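You operate a simulated robot arm through the tools that you are given. There is no shell and no other tool.

The job below is to be done with a simulated robot arm. You get a single attempt, and the scene is never put back.

## Task
Put things in order on the top of the check bench. At the end: the black filter is on the brown tool carton; the orange probe stands where the black filter stood; the black numbered lamp from the top of the check bench stands where the orange probe stood; the blue coupler from the top of the check bench stands where the black numbered lamp stood; the black panel switch (marked "WIPER") from the top of the check bench stands where the blue coupler stood; whatever was shut is shut again. Leave all else as you found it, and nothing knocked over.

The check looks at the end state, three seconds after you hand in, the way a careful person would. Anything else that was tipped, shoved, dropped, spilled or broken makes it a failure.

## Robot
A 7-joint arm with a two-finger parallel gripper, fixed in place. Base frame: the origin is at the foot of the arm, x ahead of it, y to its left, z up; the work surface is at about z = 0. Lengths are in m, angles in rad, forces in N, time in s.
With the tool pointing down near the work surface it reaches from about 0.24 to 0.62 m from the base axis. Its first joint turns from -1.152 to 1.152 rad. Payload 2.6 kg.
The tool frame sits at the grasp point between the pads (the TCP): z along the fingers, y along the line on which they close. The tips reach 0.03 m beyond it. The gripper opens to 0.094 m. The fingers are 0.028 m wide and 0.01 m thick; the gripper's body (0.05 by 0.096 m) begins 0.055 m behind the TCP.
Orientation is that of the tool frame in the base frame, as a unit quaternion [w, x, y, z]. With the fingers straight down and closing along the base's y, the tool's x points along the base's -x, its y along +y and its z along -z.

## Interface
- The arm moves only by the tool send_rows. Its argument "motion" is one flat list of numbers, 7 for each row, row after row: the turn, a rotation vector about the tool's x, y, z in units of 120 degrees (1.0 is 120 degrees), then the shift along the tool's x, y, z in units of 150 mm (1.0 is 150 mm), then the gripper command, from -1 (shut) to 1 (fully open), values between in proportion. In form: [wx, wy, wz, tx, ty, tz, hand, wx, wy, wz, tx, ty, tz, hand, ...]. A call has 1 to 20 rows; each row is the pose to reach, as a shift and turn from the pose commanded when the call began, along the tool's axes at that moment. A call with a number of a shift or a turn outside -1 to 1 is refused whole. Rows are played at 5 a second. More than 0.05 m and 0.15 rad between two rows, or a gripper value outside its range, and nothing of the call is played. A pose out of reach is approached as far as the arm can. The call stops where the force on the tool passes 40 N (or 10 N more than at its start, if that is more) or the arm is blocked; 0.2 s more then pass. Each finger travels about 0.072 m/s and halts on what it meets, pressing with about 40 N; the grip force reading is that of the motor and also rises with nothing between the fingers. The clock runs only during rows and for 0.2 s after the last one: add rows that repeat a pose to give the fingers time. It gives the time, the measured TCP pose, the force on the tool (base axes), the opening and the grip force at its end, in the units of the frame above (readings bear some noise), with the torque about the TCP (base axes, N m) and any sound that the robot's microphone picked up.
- Cameras (640 x 400 px; columns grow to the right, rows downward): "scene" is fixed at [0.0491, 0.4425, 0.5627]; the picture's right is [-0.64, -0.77, 0.00], its down [-0.44, 0.36, -0.82] and it looks along [0.63, -0.53, -0.57] (base axes); focal length 294 px, centre (320, 200). "wrist" rides on the gripper at [0.076, 0.014, -0.103] in the tool frame; the picture's right is [-0.18, 0.98, 0.00], its down [-0.75, -0.14, -0.64] and it looks along [-0.63, -0.12, 0.77] (tool axes); focal length 243 px, centre (320, 200). There is no depth. A picture from a camera that has moved, and an enlarged one, comes with that camera's place and axes in the base frame and with its lens.
- get_image(camera): a new picture of that camera. The clock stands still meanwhile.
- enlarge(camera, box): a new picture of the part [left, top, right, bottom] of that camera's present view, enlarged. The clock stands still meanwhile.
- sign_off(): hands the job in; it is judged then, once.

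Places have to be worked out from the pictures, the camera data and where the tool is seen. Open the gripper and draw the arm clear of the work before you hand the job in, unless the task says otherwise.

The tools are called as a command line: name --argument value ..., lists and objects as JSON in quotes. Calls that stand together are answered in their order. send_rows: Moves the arm, as the interface text tells. Its arguments: {"type":"object","properties":{"motion":{"type":"array","items":{"type":"number"}}},"required":["motion"]} The other tools are called the same way: get_image (camera) takes a picture; enlarge (camera, box) takes an enlarged picture of a part of a camera's view; sign_off () hands the job in.

At the start:

```text
t: 0.0
tcp_pos: [0.3979, -0.1554, 0.3232]
tcp_rot: [0.0, 0.0, 1.0, 0.001]
ft_force: [0.7, 0.5, 0.3]
moment: [-0.02, 0.0, -0.02]
opening: 0.094
finger_force: 0.0
```

scene: 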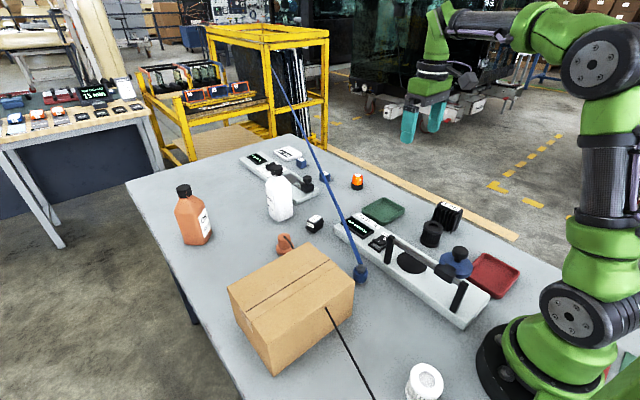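
wrist: 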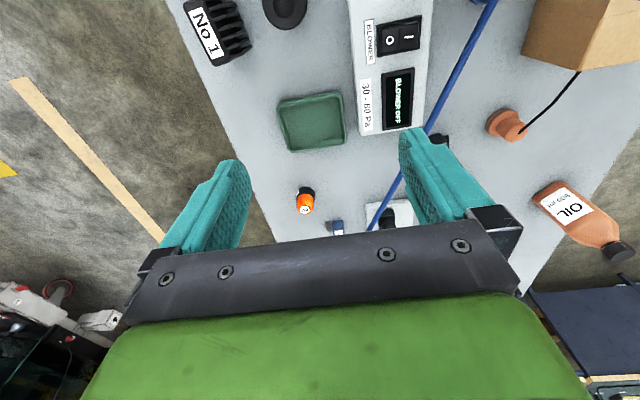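

The first pictures show a cluttered bench: carton, bottles, a blower device with a hose/rod, trays and small parts. I'll enlarge parts of the scene view to identify each object.

enlarge --camera "scene" --box '[220, 130, 380, 230]'

enlarge --camera "scene" --box '[320, 180, 540, 330]'

enlarge --camera "scene" --box '[200, 220, 460, 400]'

enlarge --camera "scene" --box '[0, 60, 160, 160]'

enlarge --camera "wrist" --box '[180, 0, 440, 240]'

```text
4.00 times, centred on (300, 180) of scene
camera zoom: at [0.0491, 0.4425, 0.5627], right [-0.64, -0.77, 0.0], down [-0.44, 0.36, -0.82], along [0.63, -0.53, -0.57], focal length 1175 px, centre (400, 280)
```

zoom: 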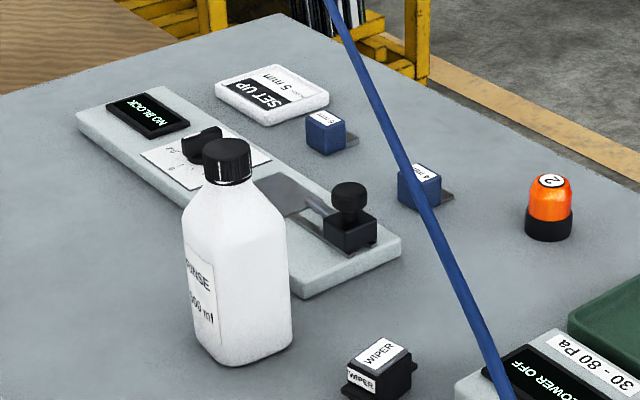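

```text
2.67 times, centred on (430, 255) of scene
camera zoom: at [0.0491, 0.4425, 0.5627], right [-0.64, -0.77, 0.0], down [-0.44, 0.36, -0.82], along [0.63, -0.53, -0.57], focal length 784 px, centre (27, 53)
```

zoom: 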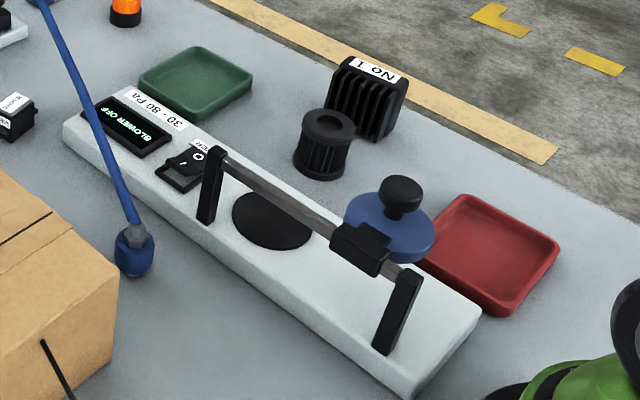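

```text
2.22 times, centred on (330, 310) of scene
camera zoom: at [0.0491, 0.4425, 0.5627], right [-0.64, -0.77, 0.0], down [-0.44, 0.36, -0.82], along [0.63, -0.53, -0.57], focal length 653 px, centre (298, -44)
```

zoom: 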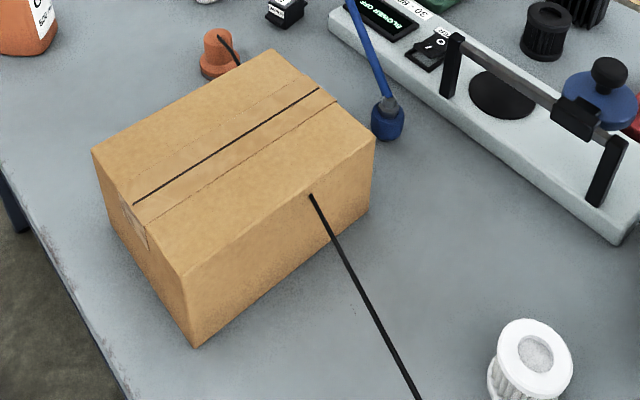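

```text
4.00 times, centred on (80, 110) of scene
camera zoom: at [0.0491, 0.4425, 0.5627], right [-0.64, -0.77, 0.0], down [-0.44, 0.36, -0.82], along [0.63, -0.53, -0.57], focal length 1175 px, centre (1280, 560)
```

zoom: 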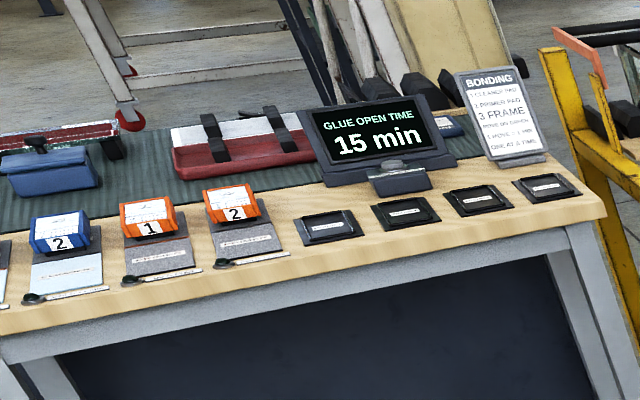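

```text
1.67 times, centred on (310, 120) of wrist
camera zoom: at [0.3232, -0.1401, 0.4252], right [0.18, 0.98, 0.0], down [0.75, -0.14, 0.64], along [0.63, -0.12, -0.77], focal length 404 px, centre (337, 333)
```

zoom: 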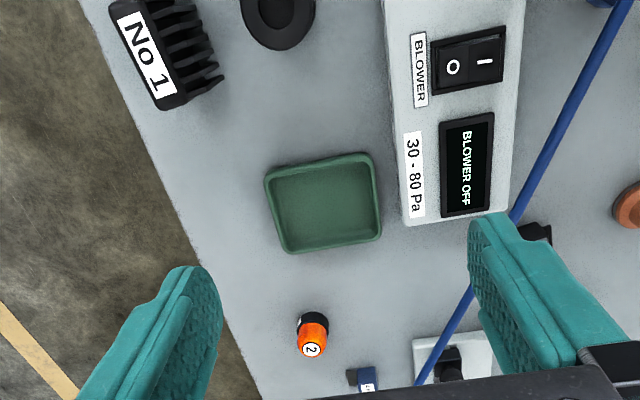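

The scene gives rough positions: filter (0.32,-0.18), "No 1" lamp (0.33,-0.29), WIPER switch (0.58,0.02), coupler on its blue hose (0.36,0.06), probe with its cable (0.55,0.15), carton x 0.30–0.43, y 0.15–0.35, about 0.10 high. I'll raise the arm and go left to view the carton, probe and cable from above.

send_rows --motion '[0, 0, 0, 0.1, 0.25, -0.15, 1, 0, 0, 0, 0.2, 0.5, -0.3, 1, 0, 0, 0, 0.35, 0.75, -0.45, 1, 0, 0, 0, 0.5, 1.0, -0.55, 1, 0, 0, 0, 0.5, 1.0, -0.55, 1]'

get_image --camera "wrist"

get_image --camera "scene"

```text
t: 1.2
tcp_pos: [0.3187, -0.0095, 0.4056]
tcp_rot: [-0.001, -0.001, 1.0, -0.001]
ft_force: [-0.3, -1.2, 0.0]
moment: [0.0, 0.01, -0.02]
opening: 0.0939
finger_force: 0.2
```

```text
taken
camera wrist: at [0.2447, 0.006, 0.507], right [0.18, 0.98, 0.0], down [0.75, -0.14, 0.64], along [0.63, -0.12, -0.77], focal length 243 px, centre (320, 200)
```

wrist: 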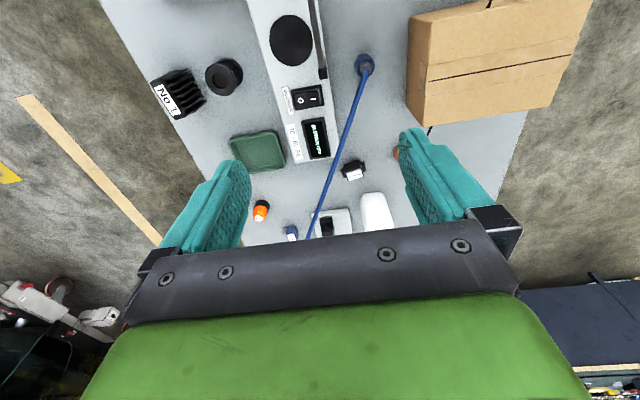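

```text
taken
```

scene: 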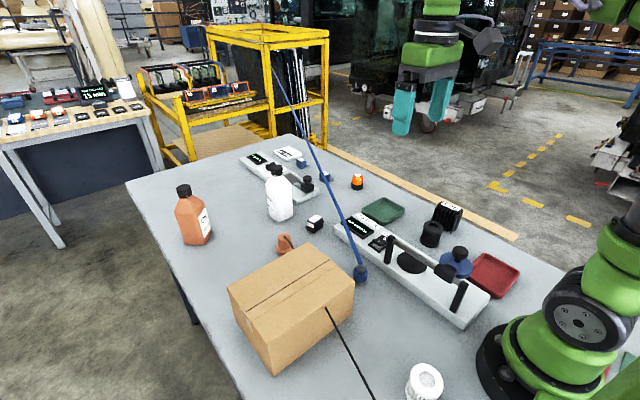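

The wrist view now shows the coupler, hose, switch and carton. I'll go further left to see the carton, probe and cable more closely.

send_rows --motion '[0, 0, 0, 0.0, 0.25, 0, 1, 0, 0, 0, 0.0, 0.5, 0, 1, 0, 0, 0, 0.1, 0.75, 0, 1, 0, 0, 0, 0.2, 1.0, 0, 1, 0, 0, 0, 0.2, 1.0, 0, 1]'

get_image --camera "wrist"

```text
t: 2.4
tcp_pos: [0.2895, 0.1461, 0.4031]
tcp_rot: [0.0, 0.0, 1.0, 0.0]
ft_force: [-0.1, 0.0, 0.7]
moment: [-0.02, 0.01, 0.0]
opening: 0.0942
finger_force: 0.0
```

```text
taken
camera wrist: at [0.2156, 0.1616, 0.5058], right [0.18, 0.98, 0.0], down [0.75, -0.14, 0.64], along [0.63, -0.12, -0.77], focal length 243 px, centre (320, 200)
```

wrist: 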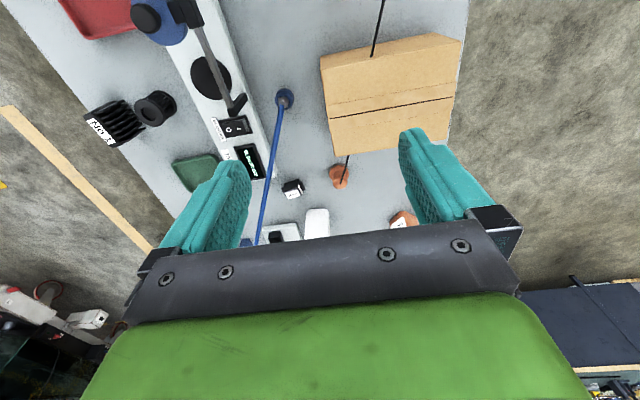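

enlarge --camera "wrist" --box '[260, 0, 480, 240]'

enlarge --camera "wrist" --box '[60, 0, 300, 200]'

```text
1.67 times, centred on (370, 120) of wrist
camera zoom: at [0.2156, 0.1616, 0.5058], right [0.18, 0.98, 0.0], down [0.75, -0.14, 0.64], along [0.63, -0.12, -0.77], focal length 404 px, centre (237, 333)
```

zoom: 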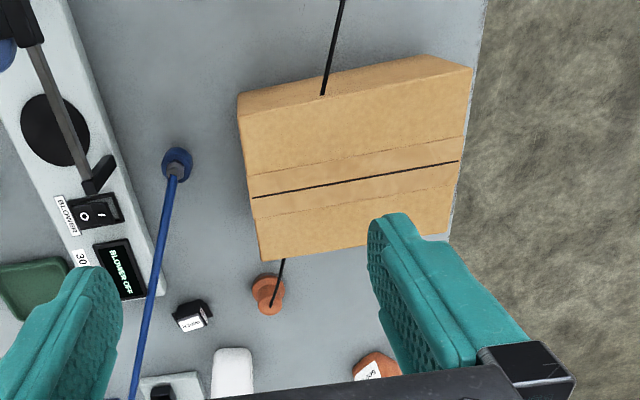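

```text
2.00 times, centred on (180, 100) of wrist
camera zoom: at [0.2156, 0.1616, 0.5058], right [0.18, 0.98, 0.0], down [0.75, -0.14, 0.64], along [0.63, -0.12, -0.77], focal length 485 px, centre (600, 400)
```

zoom: 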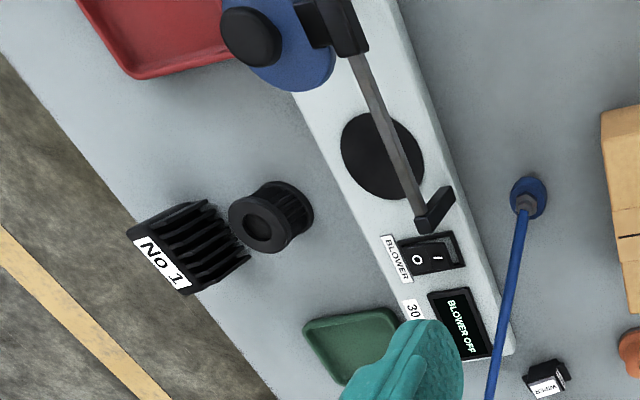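

The cable passes visually through the closed carton and leads back past the arm; the hose leads from the coupler to the far yellow cart. I'll turn the tool 90° so the wrist camera looks toward -y, and move over the filter and lamp for a closer look.

send_rows --motion '[0, 0, 0.065, -0.02, -0.08, 0.0, 1, 0, 0, 0.13, -0.04, -0.17, 0.0, 1, 0, 0, 0.195, -0.07, -0.25, 0.0, 1, 0, 0, 0.26, -0.1, -0.34, 0.0, 1, 0, 0, 0.325, -0.12, -0.42, 0.0, 1, 0, 0, 0.39, -0.15, -0.5, 0.0, 1, 0, 0, 0.455, -0.18, -0.6, 0.0, 1, 0, 0, 0.52, -0.2, -0.7, 0.0, 1, 0, 0, 0.585, -0.22, -0.8, 0.0, 1, 0, 0, 0.65, -0.24, -0.9, 0.0, 1, 0, 0, 0.7, -0.26, -1, 0.0, 1, 0, 0, 0.75, -0.26, -1, 0.0, 1, 0, 0, 0.75, -0.26, -1, 0.0, 1]'

get_image --camera "wrist"

```text
t: 5.2
tcp_pos: [0.3319, -0.0057, 0.4046]
tcp_rot: [0.0, 0.708, 0.706, 0.001]
ft_force: [0.3, 0.3, -0.1]
moment: [0.03, -0.01, -0.02]
opening: 0.094
finger_force: 0.0
```

```text
taken
camera wrist: at [0.3482, 0.0722, 0.5074], right [0.98, -0.18, 0.0], down [-0.14, -0.75, 0.64], along [-0.12, -0.63, -0.77], focal length 243 px, centre (320, 200)
```

wrist: 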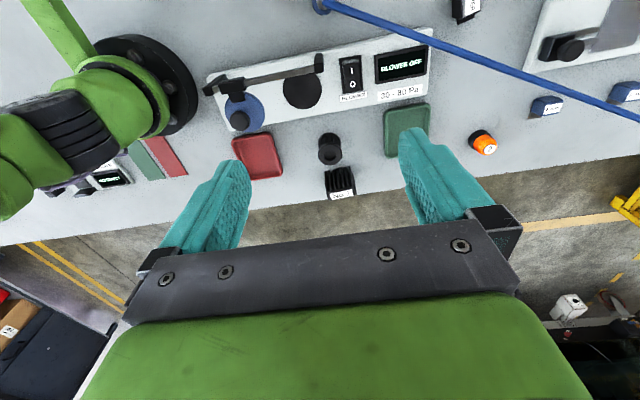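

The tool is now turned so the picture's right is +x and down is -y. I'll enlarge the filter and lamp zone here.

enlarge --camera "wrist" --box '[200, 0, 440, 210]'

enlarge --camera "wrist" --box '[290, 110, 390, 210]'

enlarge --camera "wrist" --box '[0, 100, 240, 260]'

enlarge --camera "wrist" --box '[420, 0, 640, 180]'

```text
1.90 times, centred on (320, 105) of wrist
camera zoom: at [0.3482, 0.0722, 0.5074], right [0.98, -0.18, 0.0], down [-0.14, -0.75, 0.64], along [-0.12, -0.63, -0.77], focal length 462 px, centre (320, 381)
```

zoom: 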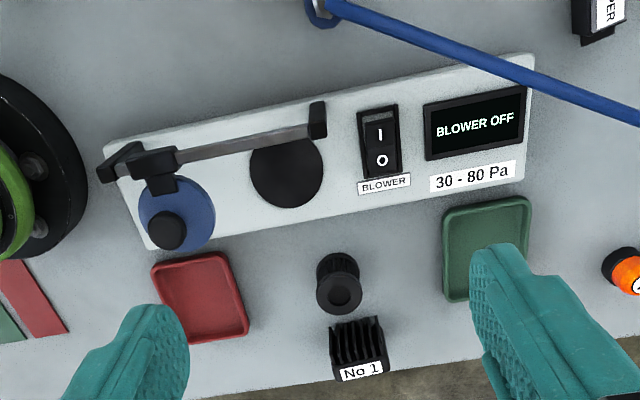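

```text
4.00 times, centred on (340, 160) of wrist
camera zoom: at [0.3482, 0.0722, 0.5074], right [0.98, -0.18, 0.0], down [-0.14, -0.75, 0.64], along [-0.12, -0.63, -0.77], focal length 970 px, centre (240, 360)
```

zoom: 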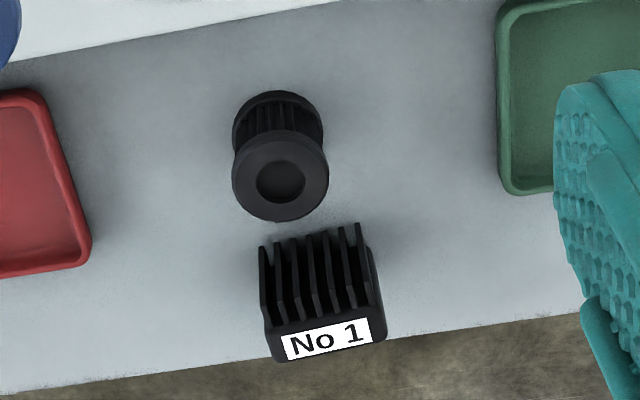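

```text
2.50 times, centred on (120, 180) of wrist
camera zoom: at [0.3482, 0.0722, 0.5074], right [0.98, -0.18, 0.0], down [-0.14, -0.75, 0.64], along [-0.12, -0.63, -0.77], focal length 606 px, centre (820, 250)
```

zoom: 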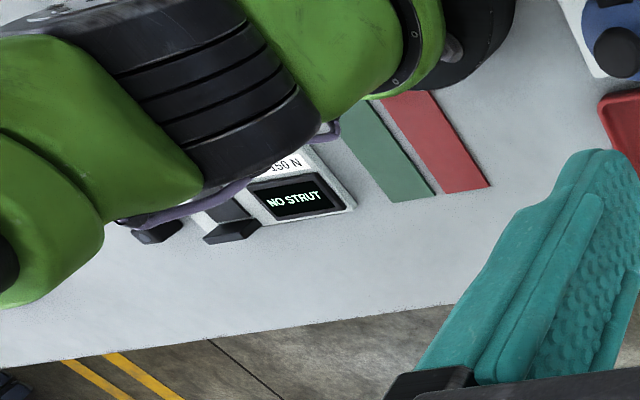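

```text
2.22 times, centred on (530, 90) of wrist
camera zoom: at [0.3482, 0.0722, 0.5074], right [0.98, -0.18, 0.0], down [-0.14, -0.75, 0.64], along [-0.12, -0.63, -0.77], focal length 539 px, centre (-147, 444)
```

zoom: 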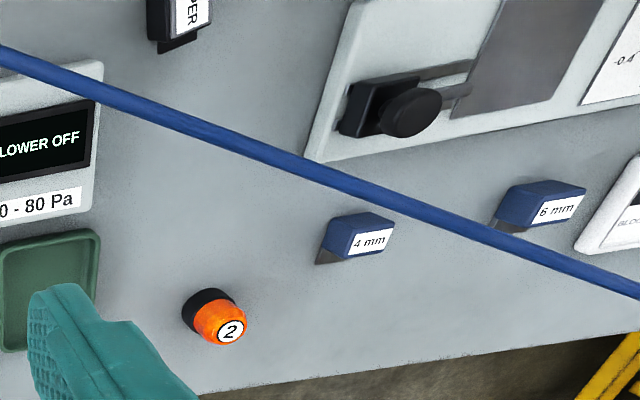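

I'll enlarge the "No 1" object and the orange "2" object in the scene view to be certain which is the black numbered lamp.

enlarge --camera "scene" --box '[410, 190, 490, 250]'

enlarge --camera "scene" --box '[290, 200, 370, 290]'

enlarge --camera "scene" --box '[250, 40, 370, 150]'

enlarge --camera "scene" --box '[260, 225, 310, 260]'

```text
6.67 times, centred on (450, 220) of scene
camera zoom: at [0.0491, 0.4425, 0.5627], right [-0.64, -0.77, 0.0], down [-0.44, 0.36, -0.82], along [0.63, -0.53, -0.57], focal length 1959 px, centre (-547, 67)
```

zoom: 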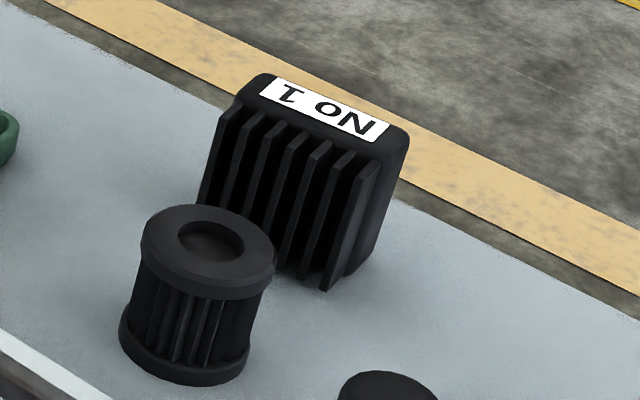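

```text
4.44 times, centred on (330, 245) of scene
camera zoom: at [0.0491, 0.4425, 0.5627], right [-0.64, -0.77, 0.0], down [-0.44, 0.36, -0.82], along [0.63, -0.53, -0.57], focal length 1306 px, centre (276, 0)
```

zoom: 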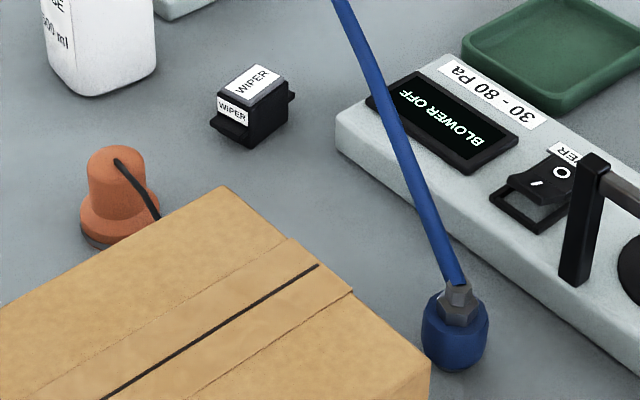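

```text
3.64 times, centred on (310, 95) of scene
camera zoom: at [0.0491, 0.4425, 0.5627], right [-0.64, -0.77, 0.0], down [-0.44, 0.36, -0.82], along [0.63, -0.53, -0.57], focal length 1068 px, centre (356, 582)
```

zoom: 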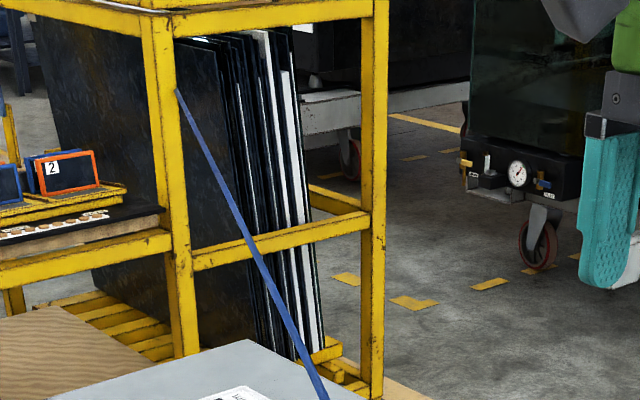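

```text
11.43 times, centred on (285, 242) of scene
camera zoom: at [0.0491, 0.4425, 0.5627], right [-0.64, -0.77, 0.0], down [-0.44, 0.36, -0.82], along [0.63, -0.53, -0.57], focal length 3358 px, centre (720, -286)
```

zoom: 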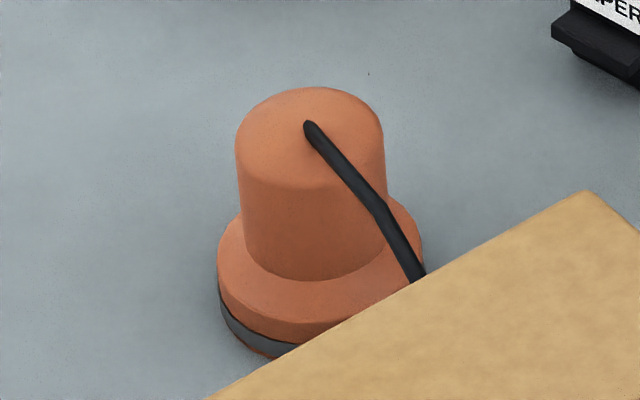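

The black finned "No 1" unit is a work lamp with its number on the top, so that's the black numbered lamp. I judge the filter at (0.321,-0.182), about 0.052 wide and 0.057 high, so I'll come closer above it for a better measure.

send_rows --motion '[0, 0, 0, -0.15, -0.02, 0.2, 1, 0, 0, 0, -0.3, -0.04, 0.4, 1, 0, 0, 0, -0.45, -0.06, 0.6, 1, 0, 0, 0, -0.6, -0.073, 0.8, 1, 0, 0, 0, -0.627, -0.073, 0.9, 1, 0, 0, 0, -0.627, -0.073, 0.9, 1]'

get_image --camera "wrist"

```text
t: 6.6
tcp_pos: [0.3202, -0.1, 0.2689]
tcp_rot: [0.001, 0.707, 0.707, 0.0]
ft_force: [0.9, -0.2, -0.2]
moment: [-0.02, -0.01, -0.01]
opening: 0.0942
finger_force: 0.1
```

```text
taken
camera wrist: at [0.3365, -0.0218, 0.3704], right [0.98, -0.18, 0.0], down [-0.14, -0.75, 0.64], along [-0.12, -0.63, -0.77], focal length 243 px, centre (320, 200)
```

wrist: 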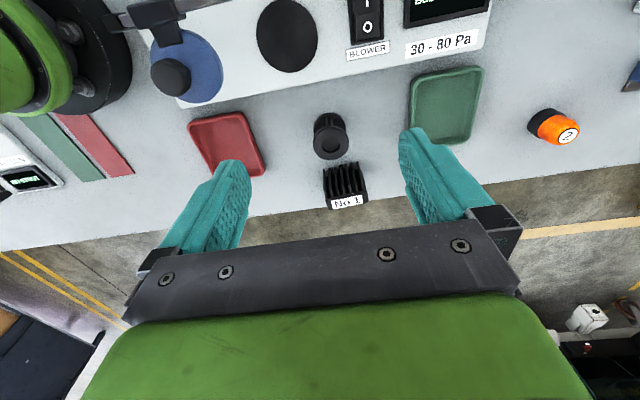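

enlarge --camera "wrist" --box '[280, 100, 400, 220]'

```text
3.33 times, centred on (340, 160) of wrist
camera zoom: at [0.3365, -0.0218, 0.3704], right [0.98, -0.18, 0.0], down [-0.14, -0.75, 0.64], along [-0.12, -0.63, -0.77], focal length 809 px, centre (253, 333)
```

zoom: 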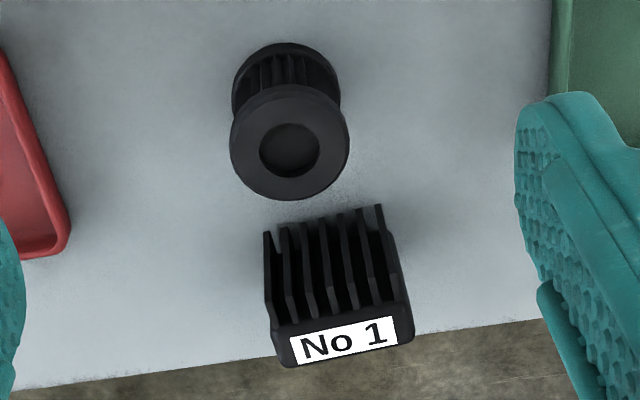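

The filter's centre works out at about (0.322,-0.181). I'll centre over it and descend part way with the fingers open along x.

send_rows --motion '[0, 0, 0, -0.2, 0.005, 0, 1, 0, 0, 0, -0.4, 0.01, 0.0, 1, 0, 0, 0, -0.543, 0.013, 0.2, 1, 0, 0, 0, -0.543, 0.013, 0.45, 1, 0, 0, 0, -0.543, 0.013, 0.7, 1, 0, 0, 0, -0.543, 0.013, 0.86, 1, 0, 0, 0, -0.543, 0.013, 0.86, 1]'

get_image --camera "wrist"

enlarge --camera "scene" --box '[370, 130, 530, 270]'

```text
t: 8.2
tcp_pos: [0.3239, -0.1816, 0.1409]
tcp_rot: [0.0, 0.707, 0.707, 0.001]
ft_force: [-0.4, 0.0, -0.7]
moment: [0.02, 0.02, 0.01]
opening: 0.0939
finger_force: 0.0
```

```text
taken
camera wrist: at [0.3401, -0.1041, 0.2429], right [0.98, -0.18, 0.0], down [-0.14, -0.75, 0.64], along [-0.12, -0.63, -0.77], focal length 243 px, centre (320, 200)
```

wrist: 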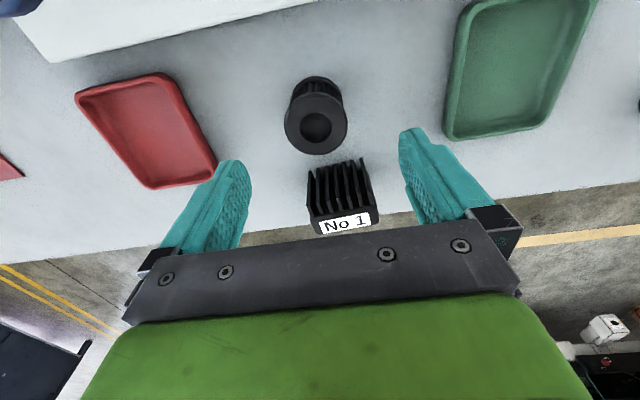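

```text
2.86 times, centred on (450, 200) of scene
camera zoom: at [0.0491, 0.4425, 0.5627], right [-0.64, -0.77, 0.0], down [-0.44, 0.36, -0.82], along [0.63, -0.53, -0.57], focal length 840 px, centre (-51, 200)
```

zoom: 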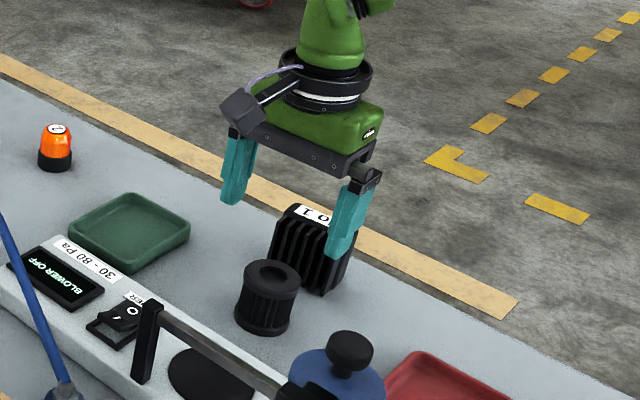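

The filter sits almost exactly under the TCP (about 2–3 mm less in x). I'll go straight down to z≈0.039 with the fingers open.

send_rows --motion '[0, 0, 0, 0, -0.015, 0.15, 1, 0, 0, 0, 0, -0.015, 0.3, 1, 0, 0, 0, 0, -0.015, 0.45, 1, 0, 0, 0, 0, -0.015, 0.58, 1, 0, 0, 0, 0, -0.015, 0.675, 1, 0, 0, 0, 0, -0.015, 0.675, 1]'

get_image --camera "wrist"

enlarge --camera "scene" --box '[370, 160, 530, 280]'

```text
t: 9.6
tcp_pos: [0.3216, -0.1802, 0.0401]
tcp_rot: [0.0, 0.707, 0.707, 0.0]
ft_force: [0.8, 0.4, -0.2]
moment: [-0.01, -0.02, 0.02]
opening: 0.094
finger_force: 0.0
```

```text
taken
camera wrist: at [0.3381, -0.1024, 0.1425], right [0.98, -0.18, 0.0], down [-0.14, -0.75, 0.64], along [-0.12, -0.63, -0.77], focal length 243 px, centre (320, 200)
```

wrist: 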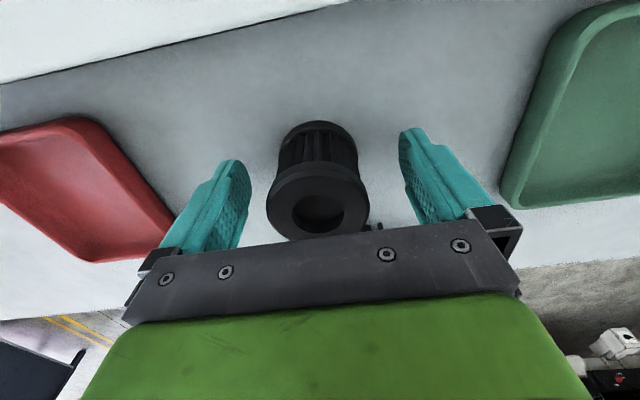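

```text
3.33 times, centred on (450, 220) of scene
camera zoom: at [0.0491, 0.4425, 0.5627], right [-0.64, -0.77, 0.0], down [-0.44, 0.36, -0.82], along [0.63, -0.53, -0.57], focal length 979 px, centre (-113, 133)
```

zoom: 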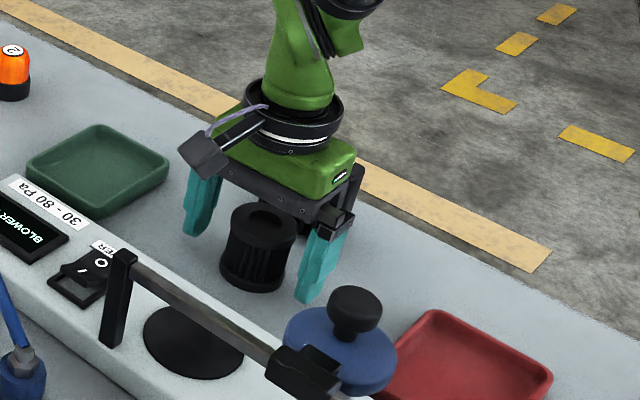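

The filter is centred between the open fingers and the readings are clear. I'll close on it and hold.

send_rows --motion '[0, 0, 0, 0, 0, 0, 0.3, 0, 0, 0, 0, 0, 0, 0.0, 0, 0, 0, 0, 0, 0, -0.3, 0, 0, 0, 0, 0, 0, -0.3, 0, 0, 0, 0, 0, 0, -0.3]'

get_image --camera "wrist"

```text
t: 10.8
tcp_pos: [0.3219, -0.18, 0.0405]
tcp_rot: [0.0, 0.707, 0.707, 0.0]
ft_force: [0.3, 0.4, 0.4]
moment: [0.01, 0.03, 0.03]
opening: 0.0523
finger_force: 40.4
```

```text
taken
camera wrist: at [0.3381, -0.1025, 0.1428], right [0.98, -0.18, 0.0], down [-0.14, -0.75, 0.64], along [-0.12, -0.63, -0.77], focal length 243 px, centre (320, 200)
```

wrist: 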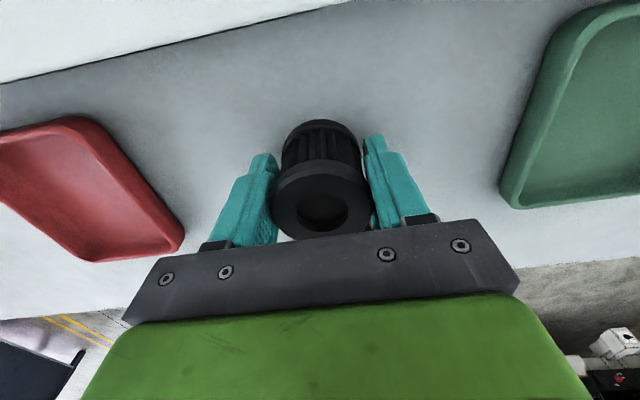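

Gripped at 0.052 m opening. I'll lift straight up, slowly at first.

send_rows --motion '[0, 0, 0, 0, 0, -0.05, -0.3, 0, 0, 0, 0, 0, -0.15, -0.3, 0, 0, 0, 0, 0, -0.3, -0.3, 0, 0, 0, 0, 0, -0.5, -0.3, 0, 0, 0, 0, 0, -0.75, -0.3, 0, 0, 0, 0, 0, -1, -0.3, 0, 0, 0, 0, 0, -1, -0.3]'

send_rows --motion '[0, 0, 0, 0.2, 0, -0.15, -0.3, 0, 0, 0, 0.4, 0.03, -0.3, -0.3, 0, 0, 0, 0.6, 0.06, -0.4, -0.3, 0, 0, 0, 0.8, 0.1, -0.4, -0.3, 0, 0, 0, 1, 0.13, -0.4, -0.3, 0, 0, 0, 1, 0.13, -0.4, -0.3]'

get_image --camera "scene"

get_image --camera "wrist"

```text
t: 12.4
tcp_pos: [0.3203, -0.1811, 0.1882]
tcp_rot: [0.0, 0.706, 0.708, 0.0]
ft_force: [0.4, -0.4, -0.8]
moment: [0.04, 0.03, 0.04]
opening: 0.0524
finger_force: 39.6
```

```text
t: 13.8
tcp_pos: [0.34, -0.0303, 0.2495]
tcp_rot: [-0.001, 0.706, 0.708, 0.0]
ft_force: [-0.2, -0.3, -1.6]
moment: [0.0, 0.01, -0.02]
opening: 0.0523
finger_force: 40.1
```

```text
taken
```

scene: 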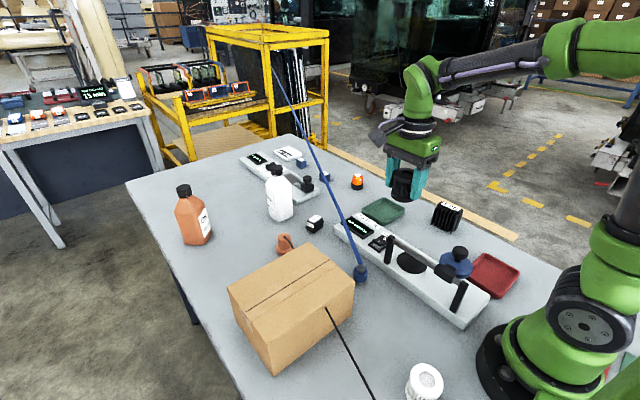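

```text
taken
camera wrist: at [0.3548, 0.047, 0.3518], right [0.98, -0.18, 0.0], down [-0.14, -0.75, 0.64], along [-0.12, -0.63, -0.77], focal length 243 px, centre (320, 200)
```

wrist: 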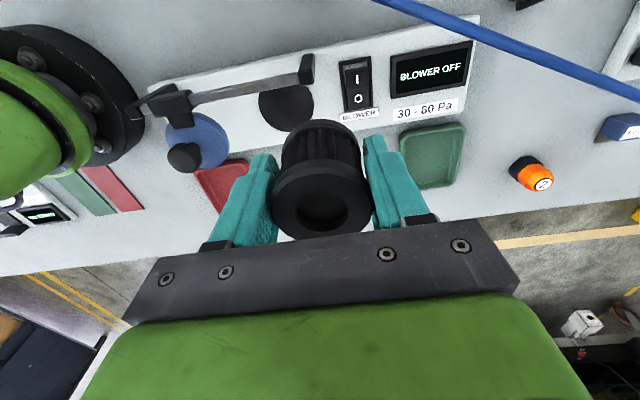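

The filter is held steadily at z≈0.25. I'll carry on left to above the carton's centre at about (0.367, 0.245).

send_rows --motion '[0, 0, 0, 0.2, 0.02, 0, -0.3, 0, 0, 0, 0.4, 0.04, 0, -0.3, 0, 0, 0, 0.6, 0.08, 0, -0.3, 0, 0, 0, 0.8, 0.1, 0, -0.3, 0, 0, 0, 0.95, 0.13, 0, -0.3, 0, 0, 0, 0.95, 0.13, 0, -0.3]'

send_rows --motion '[0, 0, 0, 0.2, 0.02, 0, -0.3, 0, 0, 0, 0.4, 0.04, 0, -0.3, 0, 0, 0, 0.6, 0.05, 0, -0.3, 0, 0, 0, 0.8, 0.05, 0, -0.3, 0, 0, 0, 0.88, 0.05, 0, -0.3, 0, 0, 0, 0.88, 0.05, 0, -0.3]'

get_image --camera "scene"

get_image --camera "wrist"

```text
t: 15.2
tcp_pos: [0.3559, 0.1158, 0.2499]
tcp_rot: [0.001, 0.707, 0.707, 0.001]
ft_force: [-0.3, 0.0, -0.6]
moment: [-0.04, 0.01, -0.02]
opening: 0.0519
finger_force: 40.2
```

```text
t: 16.6
tcp_pos: [0.3654, 0.2415, 0.2521]
tcp_rot: [0.0, 0.707, 0.707, 0.0]
ft_force: [0.2, 0.4, -0.8]
moment: [0.02, -0.01, -0.01]
opening: 0.0524
finger_force: 40.1
```

```text
taken
```

scene: 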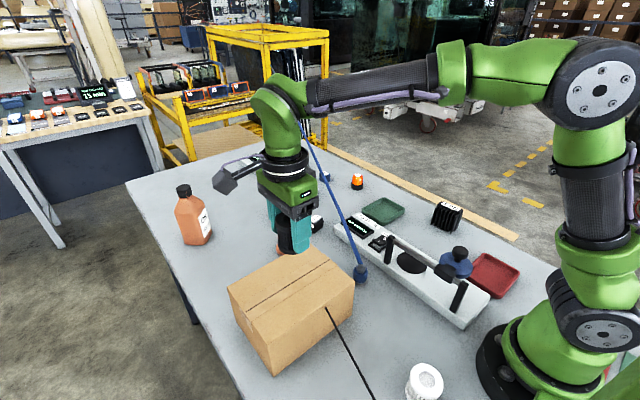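

```text
taken
camera wrist: at [0.382, 0.3198, 0.3546], right [0.98, -0.18, 0.0], down [-0.14, -0.75, 0.64], along [-0.12, -0.63, -0.77], focal length 243 px, centre (320, 200)
```

wrist: 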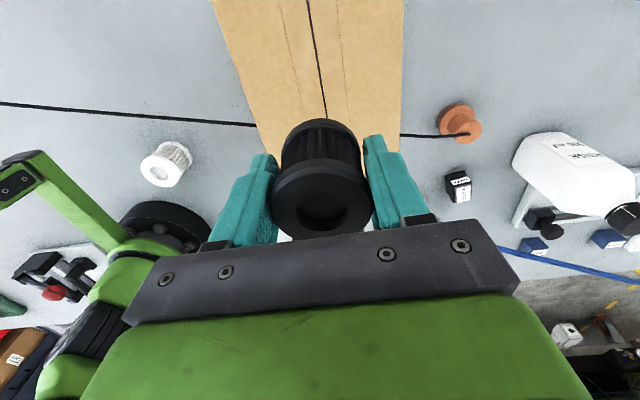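

The carton lies beneath, its seam at x≈0.372 and edges at 0.297 and 0.449. I'll lower the filter to just above the top (TCP z≈0.15) and check.

send_rows --motion '[0, 0, 0, 0.01, 0.02, 0.2, -0.3, 0, 0, 0, 0.01, 0.02, 0.4, -0.3, 0, 0, 0, 0.01, 0.02, 0.55, -0.3, 0, 0, 0, 0.01, 0.02, 0.63, -0.3, 0, 0, 0, 0.01, 0.02, 0.68, -0.3, 0, 0, 0, 0.01, 0.02, 0.68, -0.3]'

enlarge --camera "scene" --box '[220, 180, 380, 300]'

```text
t: 18.0
tcp_pos: [0.3725, 0.2447, 0.1507]
tcp_rot: [0.001, 0.708, 0.706, 0.003]
ft_force: [-7.4, -8.2, 29.7]
moment: [-0.55, 0.31, -0.07]
opening: 0.0519
finger_force: 39.7
```

```text
3.33 times, centred on (300, 240) of scene
camera zoom: at [0.0489, 0.4424, 0.5628], right [-0.64, -0.77, 0.0], down [-0.44, 0.36, -0.82], along [0.63, -0.53, -0.57], focal length 979 px, centre (387, 67)
```

zoom: 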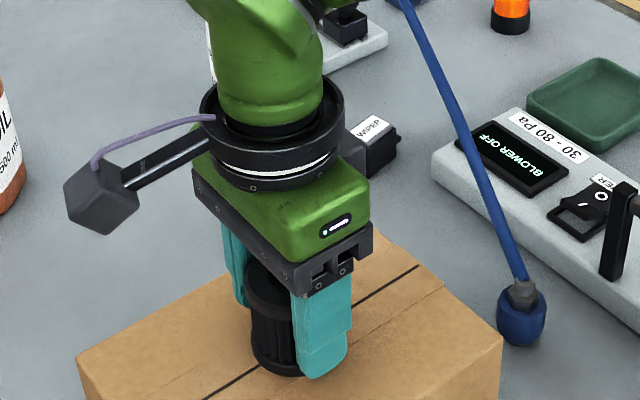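

Contact is already felt (about 30 N down), so the carton top is about 0.11 high. I'll ease up a few millimetres to relieve the load before releasing.

send_rows --motion '[0, 0, 0, 0, 0, -0.015, -0.3, 0, 0, 0, 0, 0, -0.015, -0.3]'

```text
t: 18.6
tcp_pos: [0.3711, 0.2447, 0.1508]
tcp_rot: [0.001, 0.707, 0.707, 0.001]
ft_force: [5.2, 0.3, 12.2]
moment: [-0.05, -0.29, 0.03]
opening: 0.0521
finger_force: 40.0
```

Force has dropped to 12 N; a little more relief up.

send_rows --motion '[0, 0, 0, 0, 0, -0.008, -0.3, 0, 0, 0, 0, 0, -0.008, -0.3]'

```text
t: 19.2
tcp_pos: [0.3681, 0.2449, 0.1504]
tcp_rot: [-0.001, 0.706, 0.708, -0.002]
ft_force: [1.1, 1.1, 0.4]
moment: [-0.04, -0.01, 0.0]
opening: 0.0524
finger_force: 40.4
```

Load is relieved and the filter is right at the carton top. I'll open the fingers gradually, then rise.

send_rows --motion '[0, 0, 0, 0, 0, 0, 0.15, 0, 0, 0, 0, 0, 0, 0.25, 0, 0, 0, 0, 0, 0, 0.4, 0, 0, 0, 0, 0, 0, 0.6, 0, 0, 0, 0, 0, 0, 0.6]'

get_image --camera "wrist"

```text
t: 20.4
tcp_pos: [0.3698, 0.2459, 0.1524]
tcp_rot: [0.0, 0.707, 0.707, 0.0]
ft_force: [0.0, -0.7, 0.4]
moment: [-0.01, 0.03, -0.02]
opening: 0.0752
finger_force: 0.1
```

```text
taken
camera wrist: at [0.3855, 0.3228, 0.2538], right [0.98, -0.18, 0.0], down [-0.14, -0.75, 0.64], along [-0.12, -0.63, -0.77], focal length 243 px, centre (320, 200)
```

wrist: 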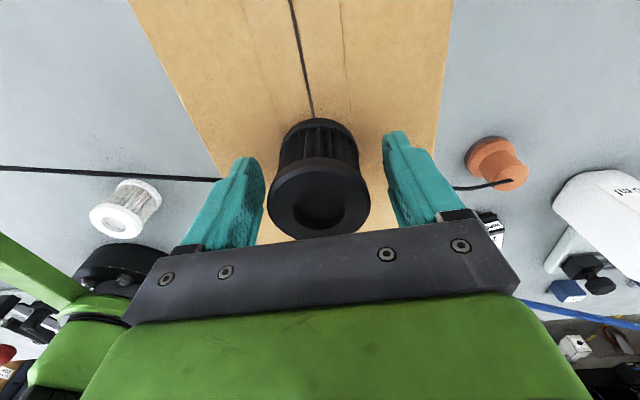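

The filter stands upright on the carton. I'll rise straight up and look again.

send_rows --motion '[0, 0, 0, 0, 0, -0.1, 0.6, 0, 0, 0, 0, 0, -0.25, 0.6, 0, 0, 0, 0, 0, -0.5, 0.8, 0, 0, 0, 0, 0, -0.75, 1, 0, 0, 0, 0, 0, -1, 1, 0, 0, 0, 0, 0, -1, 1]'

get_image --camera "scene"

get_image --camera "wrist"

```text
t: 21.8
tcp_pos: [0.3709, 0.2451, 0.3029]
tcp_rot: [0.0, 0.707, 0.707, 0.001]
ft_force: [0.4, 0.6, 0.0]
moment: [0.01, 0.01, 0.04]
opening: 0.094
finger_force: 0.1
```

```text
taken
```

scene: 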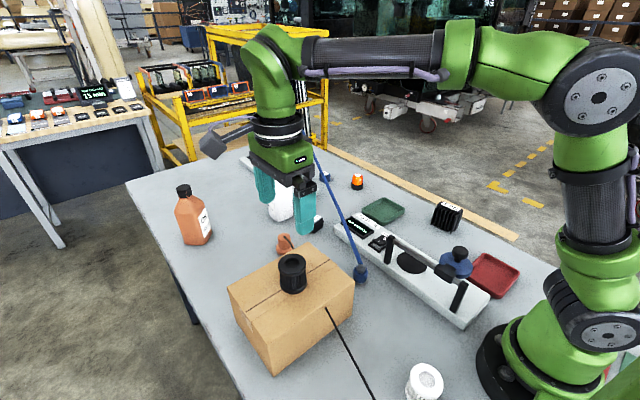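

```text
taken
camera wrist: at [0.3871, 0.3226, 0.4058], right [0.98, -0.18, 0.0], down [-0.14, -0.75, 0.64], along [-0.12, -0.63, -0.77], focal length 243 px, centre (320, 200)
```

wrist: 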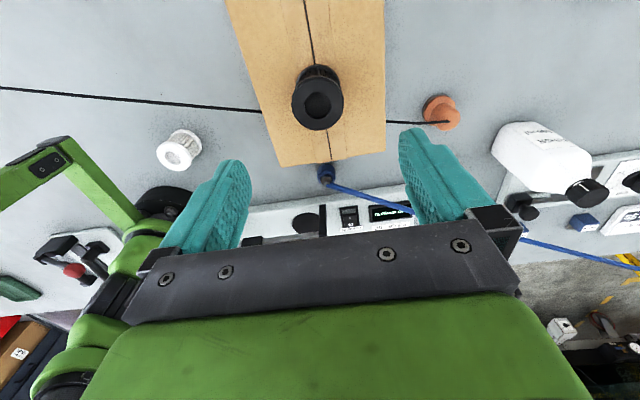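

The carton hasn't moved and the filter stands on it. Next the probe: I'll turn the tool so the fingers close across the cable's direction and approach a viewpoint behind the probe.

send_rows --motion '[0, 0, -0.06, -0.06, 0.05, 0.0, 1, 0, 0, -0.12, -0.12, 0.1, 0.0, 1, 0, 0, -0.18, -0.18, 0.15, 0.0, 1, 0, 0, -0.24, -0.24, 0.2, 0.0, 1, 0, 0, -0.3, -0.3, 0.25, 0.0, 1, 0, 0, -0.36, -0.36, 0.3, 0.0, 1, 0, 0, -0.42, -0.42, 0.35, 0.05, 1, 0, 0, -0.48, -0.48, 0.4, 0.05, 1, 0, 0, -0.54, -0.54, 0.45, 0.1, 1, 0, 0, -0.58, -0.6, 0.5, 0.1, 1, 0, 0, -0.617, -0.633, 0.527, 0.15, 1, 0, 0, -0.617, -0.633, 0.527, 0.15, 1]'

get_image --camera "wrist"

enlarge --camera "wrist" --box '[260, 60, 420, 180]'

```text
t: 24.4
tcp_pos: [0.4474, 0.1503, 0.278]
tcp_rot: [-0.001, 0.138, 0.99, 0.0]
ft_force: [-0.3, -0.6, -0.5]
moment: [-0.01, -0.03, 0.01]
opening: 0.094
finger_force: 0.1
```

```text
taken
camera wrist: at [0.3798, 0.1856, 0.3806], right [0.45, 0.9, 0.0], down [0.69, -0.34, 0.64], along [0.57, -0.29, -0.77], focal length 243 px, centre (320, 200)
```

wrist: 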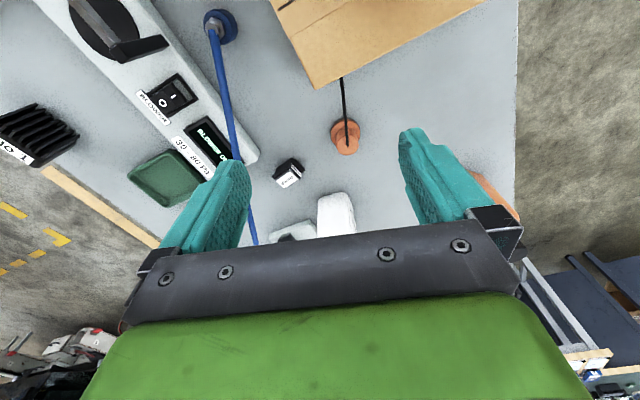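

```text
3.33 times, centred on (340, 120) of wrist
camera zoom: at [0.3798, 0.1856, 0.3806], right [0.45, 0.9, 0.0], down [0.69, -0.34, 0.64], along [0.57, -0.29, -0.77], focal length 809 px, centre (253, 467)
```

zoom: 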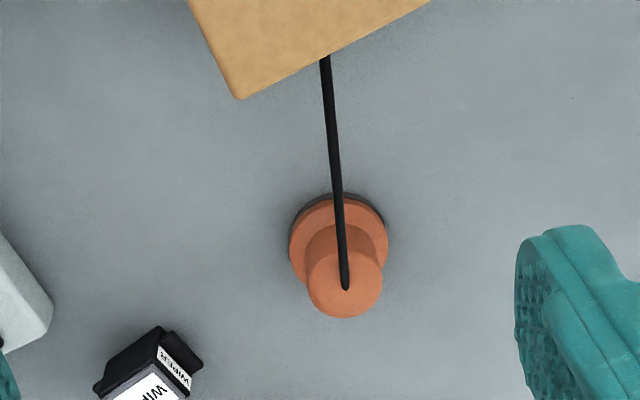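

The probe's centre comes out at (0.546, 0.149), upper part about 0.034 wide, top at about 0.054. I'll move above it, staying high until lined up.

send_rows --motion '[0, 0, 0, -0.2, 0.05, 0.1, 1, 0, 0, 0, -0.4, 0.11, 0.2, 1, 0, 0, 0, -0.6, 0.165, 0.4, 1, 0, 0, 0, -0.635, 0.171, 0.6, 1, 0, 0, 0, -0.635, 0.171, 0.8, 1, 0, 0, 0, -0.635, 0.171, 0.853, 1, 0, 0, 0, -0.635, 0.171, 0.853, 1]'

get_image --camera "wrist"

get_image --camera "scene"

```text
t: 26.0
tcp_pos: [0.5485, 0.148, 0.1493]
tcp_rot: [0.0, 0.138, 0.99, 0.0]
ft_force: [-0.3, 0.2, -0.2]
moment: [-0.01, -0.03, 0.01]
opening: 0.0942
finger_force: 0.0
```

```text
taken
camera wrist: at [0.4814, 0.1841, 0.251], right [0.45, 0.89, 0.0], down [0.69, -0.34, 0.64], along [0.57, -0.29, -0.77], focal length 243 px, centre (320, 200)
```

wrist: 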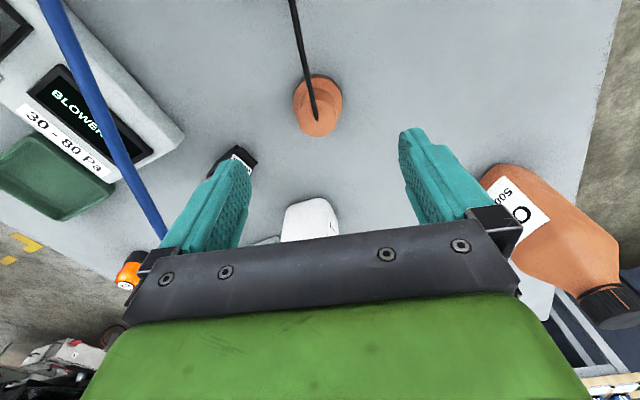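

```text
taken
```

scene: 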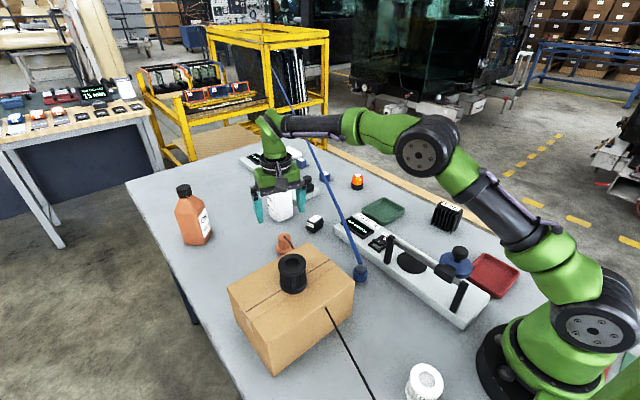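

The probe is right below the TCP. I'll descend to z≈0.057 so the tips stop just above the probe's flange.

send_rows --motion '[0, 0, 0, 0, -0.013, 0.15, 1, 0, 0, 0, 0, -0.013, 0.3, 1, 0, 0, 0, 0, -0.013, 0.43, 1, 0, 0, 0, 0, -0.013, 0.53, 1, 0, 0, 0, 0, -0.013, 0.61, 1, 0, 0, 0, 0, -0.013, 0.61, 1]'

get_image --camera "wrist"

enlarge --camera "scene" --box '[220, 160, 380, 280]'

```text
t: 27.4
tcp_pos: [0.5502, 0.1466, 0.0596]
tcp_rot: [-0.001, 0.139, 0.99, 0.0]
ft_force: [-0.1, 0.1, 0.1]
moment: [0.03, -0.01, -0.01]
opening: 0.0939
finger_force: 0.1
```

```text
taken
camera wrist: at [0.4824, 0.1817, 0.1615], right [0.45, 0.89, 0.0], down [0.69, -0.34, 0.64], along [0.57, -0.29, -0.77], focal length 243 px, centre (320, 200)
```

wrist: 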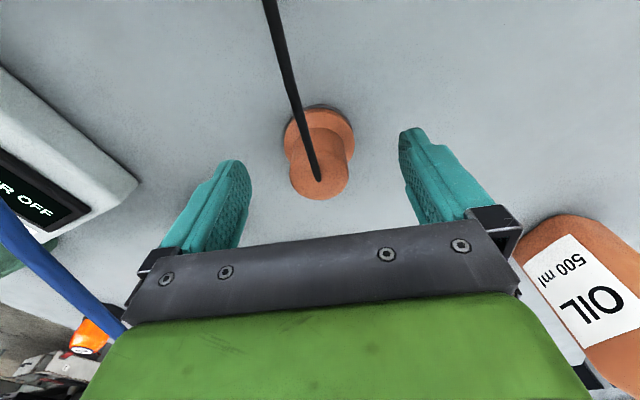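

```text
3.33 times, centred on (300, 220) of scene
camera zoom: at [0.0491, 0.4425, 0.5627], right [-0.64, -0.77, 0.0], down [-0.44, 0.36, -0.82], along [0.63, -0.53, -0.57], focal length 979 px, centre (387, 133)
```

zoom: 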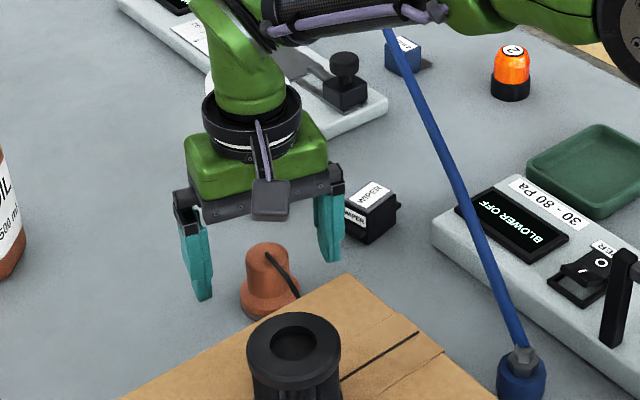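

Centred on the probe with the tips just above its flange. Closing now.

send_rows --motion '[0, 0, 0, 0, 0, 0, 0.3, 0, 0, 0, 0, 0, 0, 0.0, 0, 0, 0, 0, 0, 0, -0.4, 0, 0, 0, 0, 0, 0, -0.6, 0, 0, 0, 0, 0, 0, -0.6, 0, 0, 0, 0, 0, 0, -0.6]'

get_image --camera "wrist"

```text
t: 28.8
tcp_pos: [0.5509, 0.1459, 0.0602]
tcp_rot: [0.0, 0.138, 0.99, 0.0]
ft_force: [0.2, -0.1, -0.7]
moment: [0.02, -0.04, -0.01]
opening: 0.0323
finger_force: 40.3
```

```text
taken
camera wrist: at [0.4824, 0.1816, 0.1617], right [0.45, 0.89, 0.0], down [0.69, -0.34, 0.64], along [0.57, -0.29, -0.77], focal length 243 px, centre (320, 200)
```

wrist: 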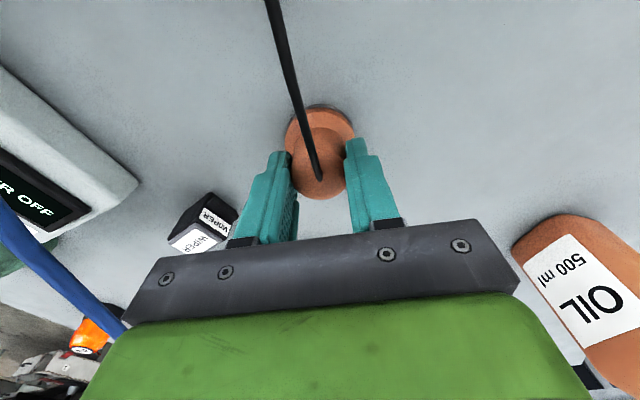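

Gripped at 0.032 m. I'll lift slowly and watch the cable and force readings.

send_rows --motion '[0, 0, 0, 0, 0, -0.05, -0.6, 0, 0, 0, 0, 0, -0.12, -0.6, 0, 0, 0, 0, 0, -0.2, -0.6, 0, 0, 0, 0, 0, -0.3, -0.6, 0, 0, 0, 0, 0, -0.4, -0.6, 0, 0, 0, 0, 0, -0.4, -0.6]'

get_image --camera "scene"

```text
t: 30.2
tcp_pos: [0.5464, 0.1457, 0.121]
tcp_rot: [-0.001, 0.137, 0.991, 0.0]
ft_force: [0.3, 0.8, -1.4]
moment: [0.02, 0.01, -0.06]
opening: 0.0325
finger_force: 39.9
```

```text
taken
```

scene: 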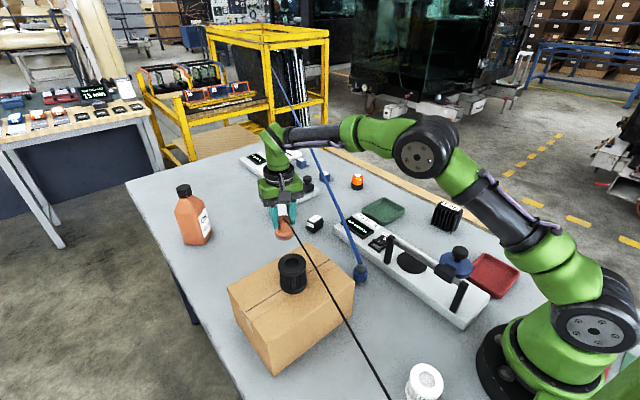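

The probe lifted cleanly with no pull from the cable. I'll raise it further to clear the rig before moving across.

send_rows --motion '[0, 0, 0, 0, 0, -0.2, -0.6, 0, 0, 0, 0, 0, -0.4, -0.6, 0, 0, 0, 0, 0, -0.6, -0.6, 0, 0, 0, 0, 0, -0.8, -0.6, 0, 0, 0, 0, 0, -0.8, -0.6]'

get_image --camera "scene"

```text
t: 31.4
tcp_pos: [0.5476, 0.1439, 0.2407]
tcp_rot: [0.0, 0.138, 0.99, -0.001]
ft_force: [-0.1, -0.1, -1.7]
moment: [0.01, -0.01, 0.02]
opening: 0.0323
finger_force: 40.3
```

```text
taken
```

scene: 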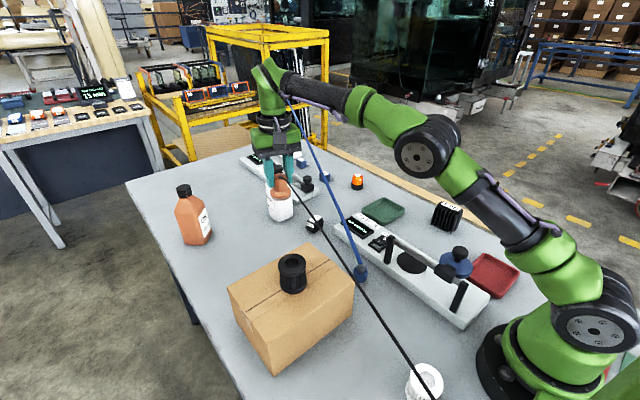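

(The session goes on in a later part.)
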